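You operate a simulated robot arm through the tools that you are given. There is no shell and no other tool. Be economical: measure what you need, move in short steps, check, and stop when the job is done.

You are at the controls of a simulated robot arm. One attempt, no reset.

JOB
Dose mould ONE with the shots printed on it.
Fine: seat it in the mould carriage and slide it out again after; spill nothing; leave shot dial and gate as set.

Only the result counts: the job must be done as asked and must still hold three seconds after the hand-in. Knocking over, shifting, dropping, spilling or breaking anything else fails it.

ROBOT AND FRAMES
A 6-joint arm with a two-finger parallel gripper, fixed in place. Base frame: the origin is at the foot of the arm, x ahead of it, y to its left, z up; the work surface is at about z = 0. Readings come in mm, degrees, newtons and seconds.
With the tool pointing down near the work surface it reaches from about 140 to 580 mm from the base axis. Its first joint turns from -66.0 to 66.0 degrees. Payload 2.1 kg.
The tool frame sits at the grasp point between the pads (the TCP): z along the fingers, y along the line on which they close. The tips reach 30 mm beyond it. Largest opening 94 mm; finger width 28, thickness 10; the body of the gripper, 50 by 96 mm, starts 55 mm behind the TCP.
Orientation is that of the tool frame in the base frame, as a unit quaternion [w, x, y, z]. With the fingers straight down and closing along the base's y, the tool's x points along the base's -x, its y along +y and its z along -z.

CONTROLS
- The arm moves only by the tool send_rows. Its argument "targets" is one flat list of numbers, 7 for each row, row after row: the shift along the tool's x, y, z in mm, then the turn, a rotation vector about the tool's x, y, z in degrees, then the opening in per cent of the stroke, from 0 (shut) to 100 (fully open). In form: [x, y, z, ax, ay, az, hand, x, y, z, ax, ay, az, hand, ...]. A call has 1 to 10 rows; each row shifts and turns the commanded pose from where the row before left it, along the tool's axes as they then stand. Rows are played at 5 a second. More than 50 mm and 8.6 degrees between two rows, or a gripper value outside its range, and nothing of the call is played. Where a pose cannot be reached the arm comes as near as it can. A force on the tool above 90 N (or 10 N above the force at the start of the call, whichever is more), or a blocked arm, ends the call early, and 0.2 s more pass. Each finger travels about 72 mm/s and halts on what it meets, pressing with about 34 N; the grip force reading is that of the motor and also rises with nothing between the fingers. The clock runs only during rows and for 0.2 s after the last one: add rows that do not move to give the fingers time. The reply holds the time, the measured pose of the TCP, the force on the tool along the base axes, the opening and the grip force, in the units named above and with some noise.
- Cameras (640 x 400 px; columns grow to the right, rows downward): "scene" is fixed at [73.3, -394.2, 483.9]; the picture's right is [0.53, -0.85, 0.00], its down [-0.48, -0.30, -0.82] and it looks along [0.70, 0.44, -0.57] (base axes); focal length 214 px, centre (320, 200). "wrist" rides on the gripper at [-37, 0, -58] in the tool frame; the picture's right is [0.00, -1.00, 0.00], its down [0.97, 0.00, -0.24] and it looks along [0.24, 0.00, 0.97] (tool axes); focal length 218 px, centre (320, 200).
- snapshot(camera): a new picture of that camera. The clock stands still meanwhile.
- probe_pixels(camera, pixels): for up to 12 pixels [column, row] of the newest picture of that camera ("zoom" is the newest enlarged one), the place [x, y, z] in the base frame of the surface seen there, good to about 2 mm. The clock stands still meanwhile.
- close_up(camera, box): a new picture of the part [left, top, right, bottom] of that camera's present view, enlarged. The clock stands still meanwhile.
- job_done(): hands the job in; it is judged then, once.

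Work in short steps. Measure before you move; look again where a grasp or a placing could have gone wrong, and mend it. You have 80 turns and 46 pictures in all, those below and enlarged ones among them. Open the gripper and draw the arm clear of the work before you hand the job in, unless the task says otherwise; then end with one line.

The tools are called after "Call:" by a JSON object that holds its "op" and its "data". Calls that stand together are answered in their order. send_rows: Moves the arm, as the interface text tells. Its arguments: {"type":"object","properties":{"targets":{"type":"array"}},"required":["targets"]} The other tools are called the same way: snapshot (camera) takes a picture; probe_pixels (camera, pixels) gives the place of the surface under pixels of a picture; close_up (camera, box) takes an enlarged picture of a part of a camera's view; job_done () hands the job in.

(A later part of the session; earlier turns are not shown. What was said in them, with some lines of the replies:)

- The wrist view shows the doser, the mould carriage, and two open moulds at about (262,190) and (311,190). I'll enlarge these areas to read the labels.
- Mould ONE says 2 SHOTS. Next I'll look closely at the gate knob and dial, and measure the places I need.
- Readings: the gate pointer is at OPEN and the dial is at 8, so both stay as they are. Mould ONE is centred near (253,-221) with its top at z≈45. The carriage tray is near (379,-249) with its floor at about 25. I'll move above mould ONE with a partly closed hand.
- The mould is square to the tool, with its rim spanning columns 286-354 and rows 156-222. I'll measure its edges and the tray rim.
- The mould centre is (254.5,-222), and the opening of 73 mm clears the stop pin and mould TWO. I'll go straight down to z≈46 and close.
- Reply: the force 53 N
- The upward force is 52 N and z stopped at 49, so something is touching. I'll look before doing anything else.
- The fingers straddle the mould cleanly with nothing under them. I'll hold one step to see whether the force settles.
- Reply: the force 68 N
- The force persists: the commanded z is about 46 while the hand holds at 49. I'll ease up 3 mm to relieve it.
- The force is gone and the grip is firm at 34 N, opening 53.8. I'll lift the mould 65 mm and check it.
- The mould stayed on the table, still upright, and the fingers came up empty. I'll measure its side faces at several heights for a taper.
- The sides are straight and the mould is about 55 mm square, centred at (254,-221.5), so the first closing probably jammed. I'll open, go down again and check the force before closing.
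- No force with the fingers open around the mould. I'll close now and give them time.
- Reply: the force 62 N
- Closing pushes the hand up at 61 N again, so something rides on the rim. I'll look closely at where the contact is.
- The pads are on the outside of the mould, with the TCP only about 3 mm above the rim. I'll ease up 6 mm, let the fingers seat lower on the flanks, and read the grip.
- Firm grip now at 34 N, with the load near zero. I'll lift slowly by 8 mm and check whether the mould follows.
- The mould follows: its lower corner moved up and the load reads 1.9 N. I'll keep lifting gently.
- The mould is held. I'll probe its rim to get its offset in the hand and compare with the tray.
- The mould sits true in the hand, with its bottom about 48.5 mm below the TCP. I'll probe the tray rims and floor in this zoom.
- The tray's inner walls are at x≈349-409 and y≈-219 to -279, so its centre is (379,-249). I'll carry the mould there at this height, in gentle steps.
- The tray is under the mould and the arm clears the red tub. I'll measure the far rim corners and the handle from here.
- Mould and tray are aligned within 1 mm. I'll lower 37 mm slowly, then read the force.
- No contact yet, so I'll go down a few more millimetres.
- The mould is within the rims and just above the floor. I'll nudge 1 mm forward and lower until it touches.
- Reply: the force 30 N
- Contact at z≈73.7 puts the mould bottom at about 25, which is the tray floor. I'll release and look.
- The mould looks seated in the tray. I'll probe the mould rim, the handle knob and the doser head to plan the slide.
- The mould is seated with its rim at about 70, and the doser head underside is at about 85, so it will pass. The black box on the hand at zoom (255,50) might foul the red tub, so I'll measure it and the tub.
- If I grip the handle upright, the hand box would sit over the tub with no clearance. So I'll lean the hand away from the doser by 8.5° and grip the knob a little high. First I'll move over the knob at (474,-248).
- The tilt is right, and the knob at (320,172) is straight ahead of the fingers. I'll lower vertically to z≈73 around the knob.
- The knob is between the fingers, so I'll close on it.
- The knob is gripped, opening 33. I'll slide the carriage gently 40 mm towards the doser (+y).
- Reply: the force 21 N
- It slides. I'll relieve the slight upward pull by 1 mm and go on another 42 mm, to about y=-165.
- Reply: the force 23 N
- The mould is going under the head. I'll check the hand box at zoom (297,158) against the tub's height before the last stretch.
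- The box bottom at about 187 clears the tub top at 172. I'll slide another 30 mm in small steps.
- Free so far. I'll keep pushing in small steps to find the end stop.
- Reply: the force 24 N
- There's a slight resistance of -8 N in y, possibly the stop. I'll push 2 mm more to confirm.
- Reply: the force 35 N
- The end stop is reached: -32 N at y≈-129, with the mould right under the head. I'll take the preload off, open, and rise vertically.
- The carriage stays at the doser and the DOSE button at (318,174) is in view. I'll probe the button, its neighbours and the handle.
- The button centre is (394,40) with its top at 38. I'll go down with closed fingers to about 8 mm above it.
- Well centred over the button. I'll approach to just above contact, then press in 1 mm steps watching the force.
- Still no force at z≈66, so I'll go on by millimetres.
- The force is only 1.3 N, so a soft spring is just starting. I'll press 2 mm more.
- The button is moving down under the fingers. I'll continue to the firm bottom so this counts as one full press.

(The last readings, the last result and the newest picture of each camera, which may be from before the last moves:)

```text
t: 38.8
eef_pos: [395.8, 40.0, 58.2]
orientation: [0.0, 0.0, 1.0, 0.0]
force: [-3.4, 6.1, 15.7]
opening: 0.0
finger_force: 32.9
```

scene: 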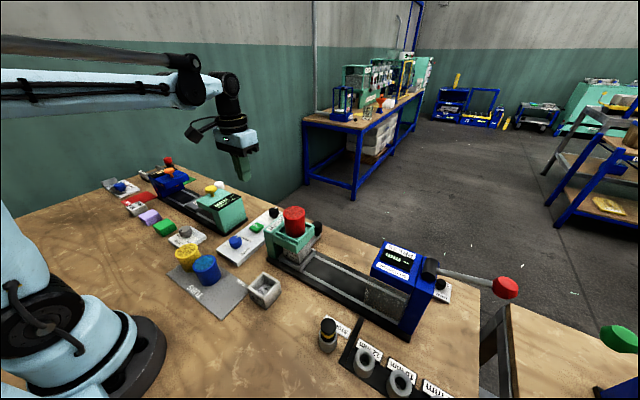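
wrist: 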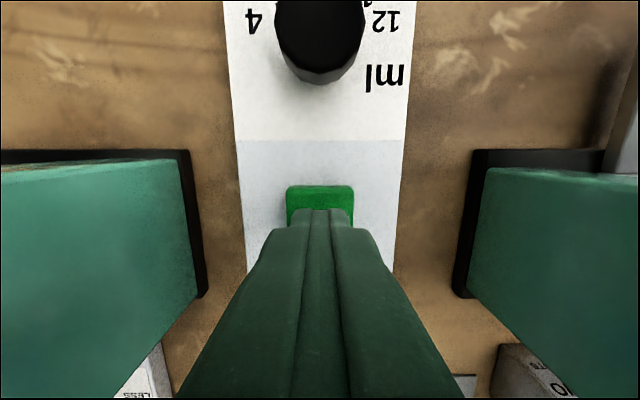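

The force has risen to 16 N, so it's bottoming. I'll press one more millimetre, hold, then look.

Call:
{"op": "send_rows", "data": {"targets": [0, 0, 1, 0, 0, 0, 0, 0, 0, 0, 0, 0, 0, 0, 0, 0, 0, 0, 0, 0, 0]}}

Call:
{"op": "close_up", "data": {"camera": "scene", "box": [215, 170, 345, 280]}}

```text
t: 39.6
eef_pos: [396.0, 40.4, 58.5]
orientation: [0.0, 0.0, 1.0, 0.0]
force: [-8.1, 3.4, 21.2]
opening: 0.2
finger_force: 32.7
```

```text
3.64 times, centred on (280, 225) of scene
```

zoom: 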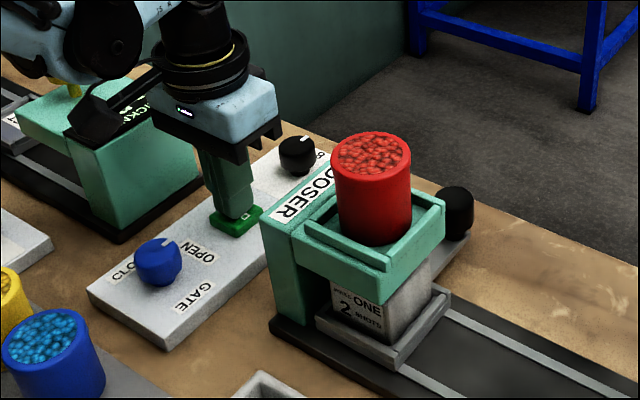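

The button is at its bottom: first press complete. I'll release fully and wait a while so the shot can fall.

Call:
{"op": "send_rows", "data": {"targets": [0, 0, -8, 0, 0, 0, 0, 0, 0, -12, 0, 0, 0, 0, 0, 0, 0, 0, 0, 0, 0, 0, 0, 0, 0, 0, 0, 0, 0, 0, 0, 0, 0, 0, 0, 0, 0, 0, 0, 0, 0, 0, 0, 0, 0, 0, 0, 0, 0, 0, 0, 0, 0, 0, 0, 0, 0, 0, 0, 0, 0, 0, 0]}}

Call:
{"op": "close_up", "data": {"camera": "scene", "box": [215, 170, 345, 280]}}

```text
t: 41.6
eef_pos: [395.7, 39.5, 78.7]
orientation: [0.0, 0.0, 1.0, 0.0]
force: [0.2, -0.6, -0.7]
opening: 0.0
finger_force: 33.3
```

```text
3.64 times, centred on (280, 225) of scene
```

zoom: 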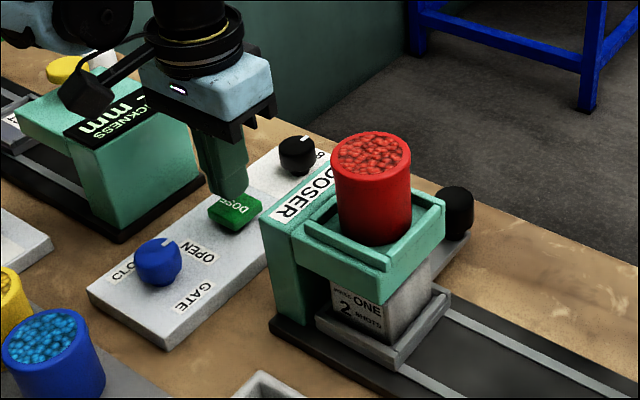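

The button has sprung back up. Second press: down by the same travel in one smooth motion, hold, then release and wait.

Call:
{"op": "send_rows", "data": {"targets": [0, 0, 10, 0, 0, 0, 0, 0, 0, 3, 0, 0, 0, 0, 0, 0, 3, 0, 0, 0, 0, 0, 0, 3, 0, 0, 0, 0, 0, 0, 1, 0, 0, 0, 0, 0, 0, 0, 0, 0, 0, 0, 0, 0, 0, 0, 0, 0]}}

Call:
{"op": "send_rows", "data": {"targets": [0, 0, -8, 0, 0, 0, 0, 0, 0, -12, 0, 0, 0, 0, 0, 0, 0, 0, 0, 0, 0, 0, 0, 0, 0, 0, 0, 0, 0, 0, 0, 0, 0, 0, 0, 0, 0, 0, 0, 0, 0, 0, 0, 0, 0, 0, 0, 0, 0, 0, 0, 0, 0, 0, 0, 0, 0, 0, 0, 0, 0, 0, 0]}}

```text
refused: targets must hold 7 numbers for each row
```

```text
t: 43.6
eef_pos: [395.0, 40.4, 100.0]
orientation: [0.0, 0.0, 1.0, 0.0]
force: [-0.2, 0.7, 0.3]
opening: 0.3
finger_force: 33.5
```

The press call was refused because I miscounted the numbers, and only the rise played, so there has still been one press. I'm at z=100; I'll now press from there to the same commanded bottom (40 mm down).

Call:
{"op": "send_rows", "data": {"targets": [0, 0, 20, 0, 0, 0, 0, 0, 0, 10, 0, 0, 0, 0, 0, 0, 3, 0, 0, 0, 0, 0, 0, 3, 0, 0, 0, 0, 0, 0, 3, 0, 0, 0, 0, 0, 0, 1, 0, 0, 0, 0, 0, 0, 0, 0, 0, 0, 0, 0, 0, 0, 0, 0, 0, 0]}}

```text
t: 45.4
eef_pos: [396.1, 39.8, 58.6]
orientation: [0.001, 0.0, 1.0, 0.001]
force: [4.2, 5.1, 17.1]
opening: 0.0
finger_force: 32.7
```

The second press bottomed at 17 N and z=58.6, the same as the first. I'll release and wait.

Call:
{"op": "send_rows", "data": {"targets": [0, 0, -8, 0, 0, 0, 0, 0, 0, -14, 0, 0, 0, 0, 0, 0, -40, 0, 0, 0, 0, 0, 0, -45, 0, 0, 0, 0, 0, 0, -45, 0, 0, 0, 0, 0, 0, -22, 0, 0, 0, 0, 0, 0, 0, 0, 0, 0, 0, 0, 0, 0, 0, 0, 0, 0, 0, 0, 0, 0, 0, 0, 0]}}

```text
t: 47.4
eef_pos: [394.3, 42.4, 231.2]
orientation: [0.0, 0.0, 1.0, -0.001]
force: [-0.5, 0.3, -0.5]
opening: 0.1
finger_force: 33.2
```

Back at z=231. I'll return over the handle knob at (477,-128), going forward first and then across, and then tilt and open.

Call:
{"op": "send_rows", "data": {"targets": [-40, 0, 0, 0, 0, 0, 0, -43, 0, 0, 0, 0, 0, 0, 0, -40, 0, 0, 0, 0, 20, 0, -45, 0, 0, 0, 0, 40, 0, -45, 0, 0, 0, 0, 60, 0, -40.5, 0, 0, 0, 0, 60, 0, 0, 0, 0, 8.5, 0, 60, 0, 0, 0, 0, 0, 0, 60, 0, 0, 0, 0, 0, 0, 60]}}

Call:
{"op": "snapshot", "data": {"camera": "wrist"}}

```text
t: 49.4
eef_pos: [479.4, -128.5, 232.2]
orientation: [-0.075, 0.0, 0.997, 0.001]
force: [0.6, 0.3, 0.4]
opening: 56.4
finger_force: 0.0
```

```text
4 pictures are left
```

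wrist: 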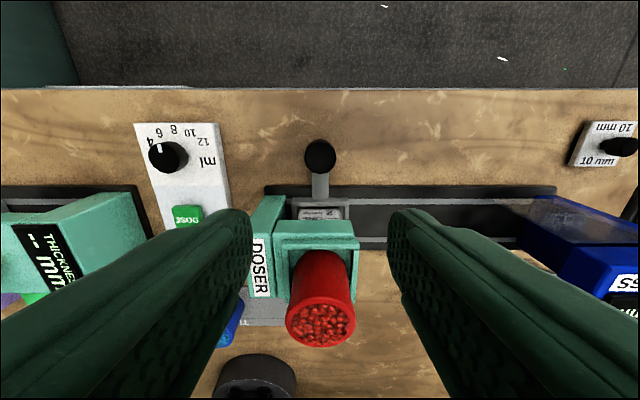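

The knob at (320,157) is centred. I'll lower vertically to z≈73 around it.

Call:
{"op": "send_rows", "data": {"targets": [-5.8, 0, 40, 0, 0, 0, 60, -5.9, 0, 40, 0, 0, 0, 60, -5.9, 0, 40, 0, 0, 0, 60, -3, 0, 20, 0, 0, 0, 60, -1.6, 0, 12, 0, 0, 0, 60, -0.7, 0, 5, 0, 0, 0, 60, 0, 0, 0, 0, 0, 0, 60]}}

```text
t: 51.0
eef_pos: [477.2, -129.7, 71.9]
orientation: [-0.074, 0.0, 0.997, -0.001]
force: [0.7, 0.8, 0.0]
opening: 56.6
finger_force: 0.1
```

At z=72 with no contact. I'll close on the knob.

Call:
{"op": "send_rows", "data": {"targets": [0, 0, -0.8, 0, 0, 0, 20, 0, 0, 0, 0, 0, 0, 20, 0, 0, 0, 0, 0, 0, 20]}}

```text
t: 51.8
eef_pos: [477.4, -131.1, 73.5]
orientation: [-0.074, 0.0, 0.997, 0.001]
force: [-0.1, -1.2, -14.2]
opening: 33.4
finger_force: 44.9
```

The knob is gripped, opening 33.4 as before. I'll slide the carriage out smoothly towards -y, total about 119 mm, first half now.

Call:
{"op": "send_rows", "data": {"targets": [0, -2, 0.4, 0, 0, 0, 20, 0, -5, 0, 0, 0, 0, 20, 0, -7, 0, 0, 0, 0, 20, 0, -8, 0, 0, 0, 0, 20, 0, -8, 0, 0, 0, 0, 20, 0, -8, 0, 0, 0, 0, 20, 0, -8, 0, 0, 0, 0, 20, 0, -6, 0, 0, 0, 0, 20, 0, -4, 0, 0, 0, 0, 20, 0, -2, 0, 0, 0, 0, 20]}}

Call:
{"op": "send_rows", "data": {"targets": [0, -2, 0, 0, 0, 0, 20, 0, -5, 0, 0, 0, 0, 20, 0, -8, 0, 0, 0, 0, 20, 0, -9, 0, 0, 0, 0, 20, 0, -9, 0, 0, 0, 0, 20, 0, -9, 0, 0, 0, 0, 20, 0, -8, 0, 0, 0, 0, 20, 0, -6, 0, 0, 0, 0, 20, 0, -3, 0, 0, 0, 0, 20, 0, -1.5, 0, 0, 0, 0, 20]}}

Call:
{"op": "close_up", "data": {"camera": "scene", "box": [265, 190, 385, 305]}}

```text
t: 54.0
eef_pos: [477.9, -190.4, 73.5]
orientation: [-0.073, 0.001, 0.997, 0.0]
force: [6.1, 0.5, -29.3]
opening: 33.5
finger_force: 45.0
```

```text
t: 56.2
eef_pos: [477.2, -250.0, 75.6]
orientation: [-0.075, 0.0, 0.997, 0.0]
force: [-4.0, 1.0, -26.5]
opening: 33.4
finger_force: 45.5
```

```text
3.48 times, centred on (325, 248) of scene
```

zoom: 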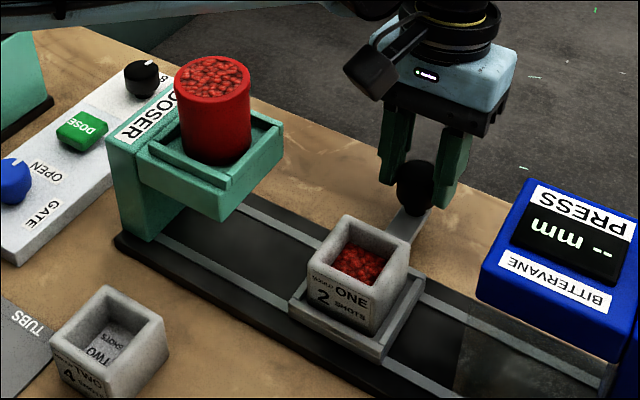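

Red material is in mould ONE and the carriage is out at its starting place. I'll measure the fill level, relax the pull and release the knob.

Call:
{"op": "probe_pixels", "data": {"camera": "zoom", "pixels": [[360, 265], [350, 255], [375, 270], [360, 275], [340, 250], [355, 220]]}}

Call:
{"op": "send_rows", "data": {"targets": [0, 0, 1.2, 0, 0, 0, 20, 0, 0, 0, 0, 0, 0, 30, 0, 0, 0, 0, 0, 0, 45, 0, 0, 0, 0, 0, 0, 60, 0, 0, 0, 0, 0, 0, 60]}}

```text
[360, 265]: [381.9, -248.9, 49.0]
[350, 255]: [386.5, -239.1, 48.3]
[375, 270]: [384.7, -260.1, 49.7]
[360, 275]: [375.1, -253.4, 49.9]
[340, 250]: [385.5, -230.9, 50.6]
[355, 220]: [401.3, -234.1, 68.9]
```

```text
t: 57.4
eef_pos: [477.7, -249.2, 74.2]
orientation: [-0.074, 0.0, 0.997, 0.0]
force: [-0.8, -0.6, -0.6]
opening: 56.6
finger_force: 0.0
```

The fill top at about 49.5 over an inner floor at about 41 matches two 8 ml shots. I'll rise clear and level the hand.

Call:
{"op": "send_rows", "data": {"targets": [1.5, 0, -10, 0, 0, 0, 60, 4.4, 0, -30, 0, 0, 0, 60, 6, 0, -40, 0, 0, 0, 60, 6, 0, -40, 0, 0, 0, 60, 6, 0, -40, 0, 0, 0, 60, 0, 0, 0, 0, -8.5, 0, 80, 0, 0, -40, 0, 0, 0, 80, 30, 0, -40, 0, 0, 0, 80, 40, 0, -20, 0, 0, 0, 80, 0, 0, 0, 0, 0, 0, 80]}}

Call:
{"op": "snapshot", "data": {"camera": "wrist"}}

Call:
{"op": "close_up", "data": {"camera": "scene", "box": [180, 170, 400, 330]}}

```text
t: 59.6
eef_pos: [396.4, -245.8, 329.0]
orientation: [0.0, 0.0, 1.0, 0.0]
force: [0.0, 0.6, -0.3]
opening: 75.1
finger_force: 0.2
out of reach, approached as far as the arm can: row 5
```

```text
2 pictures are left
```

wrist: 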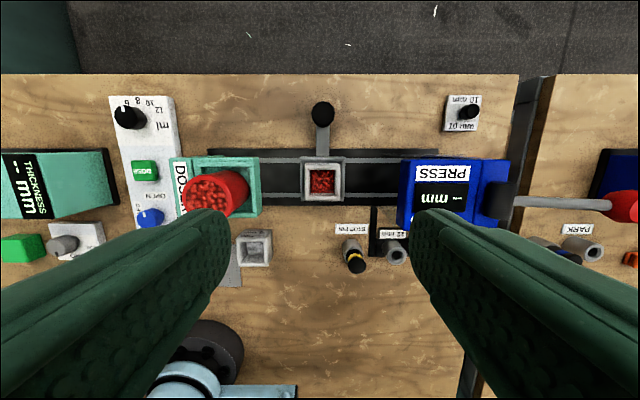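

```text
2.50 times, centred on (290, 250) of scene
```

zoom: 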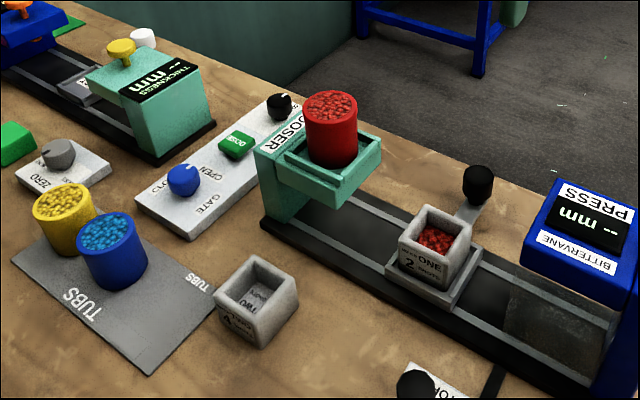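

The mould is seated and filled, with the carriage out, nothing spilled, and the gate and dial unchanged. The arm is clear, so I'm handing in.

Call:
{"op": "job_done", "data": {}}

```text
The job is handed in.
```

Mould ONE got its two printed shots and is seated in the carriage, which I slid back out; I saw no spill, the dial and gate are as they were, and the job is handed in.
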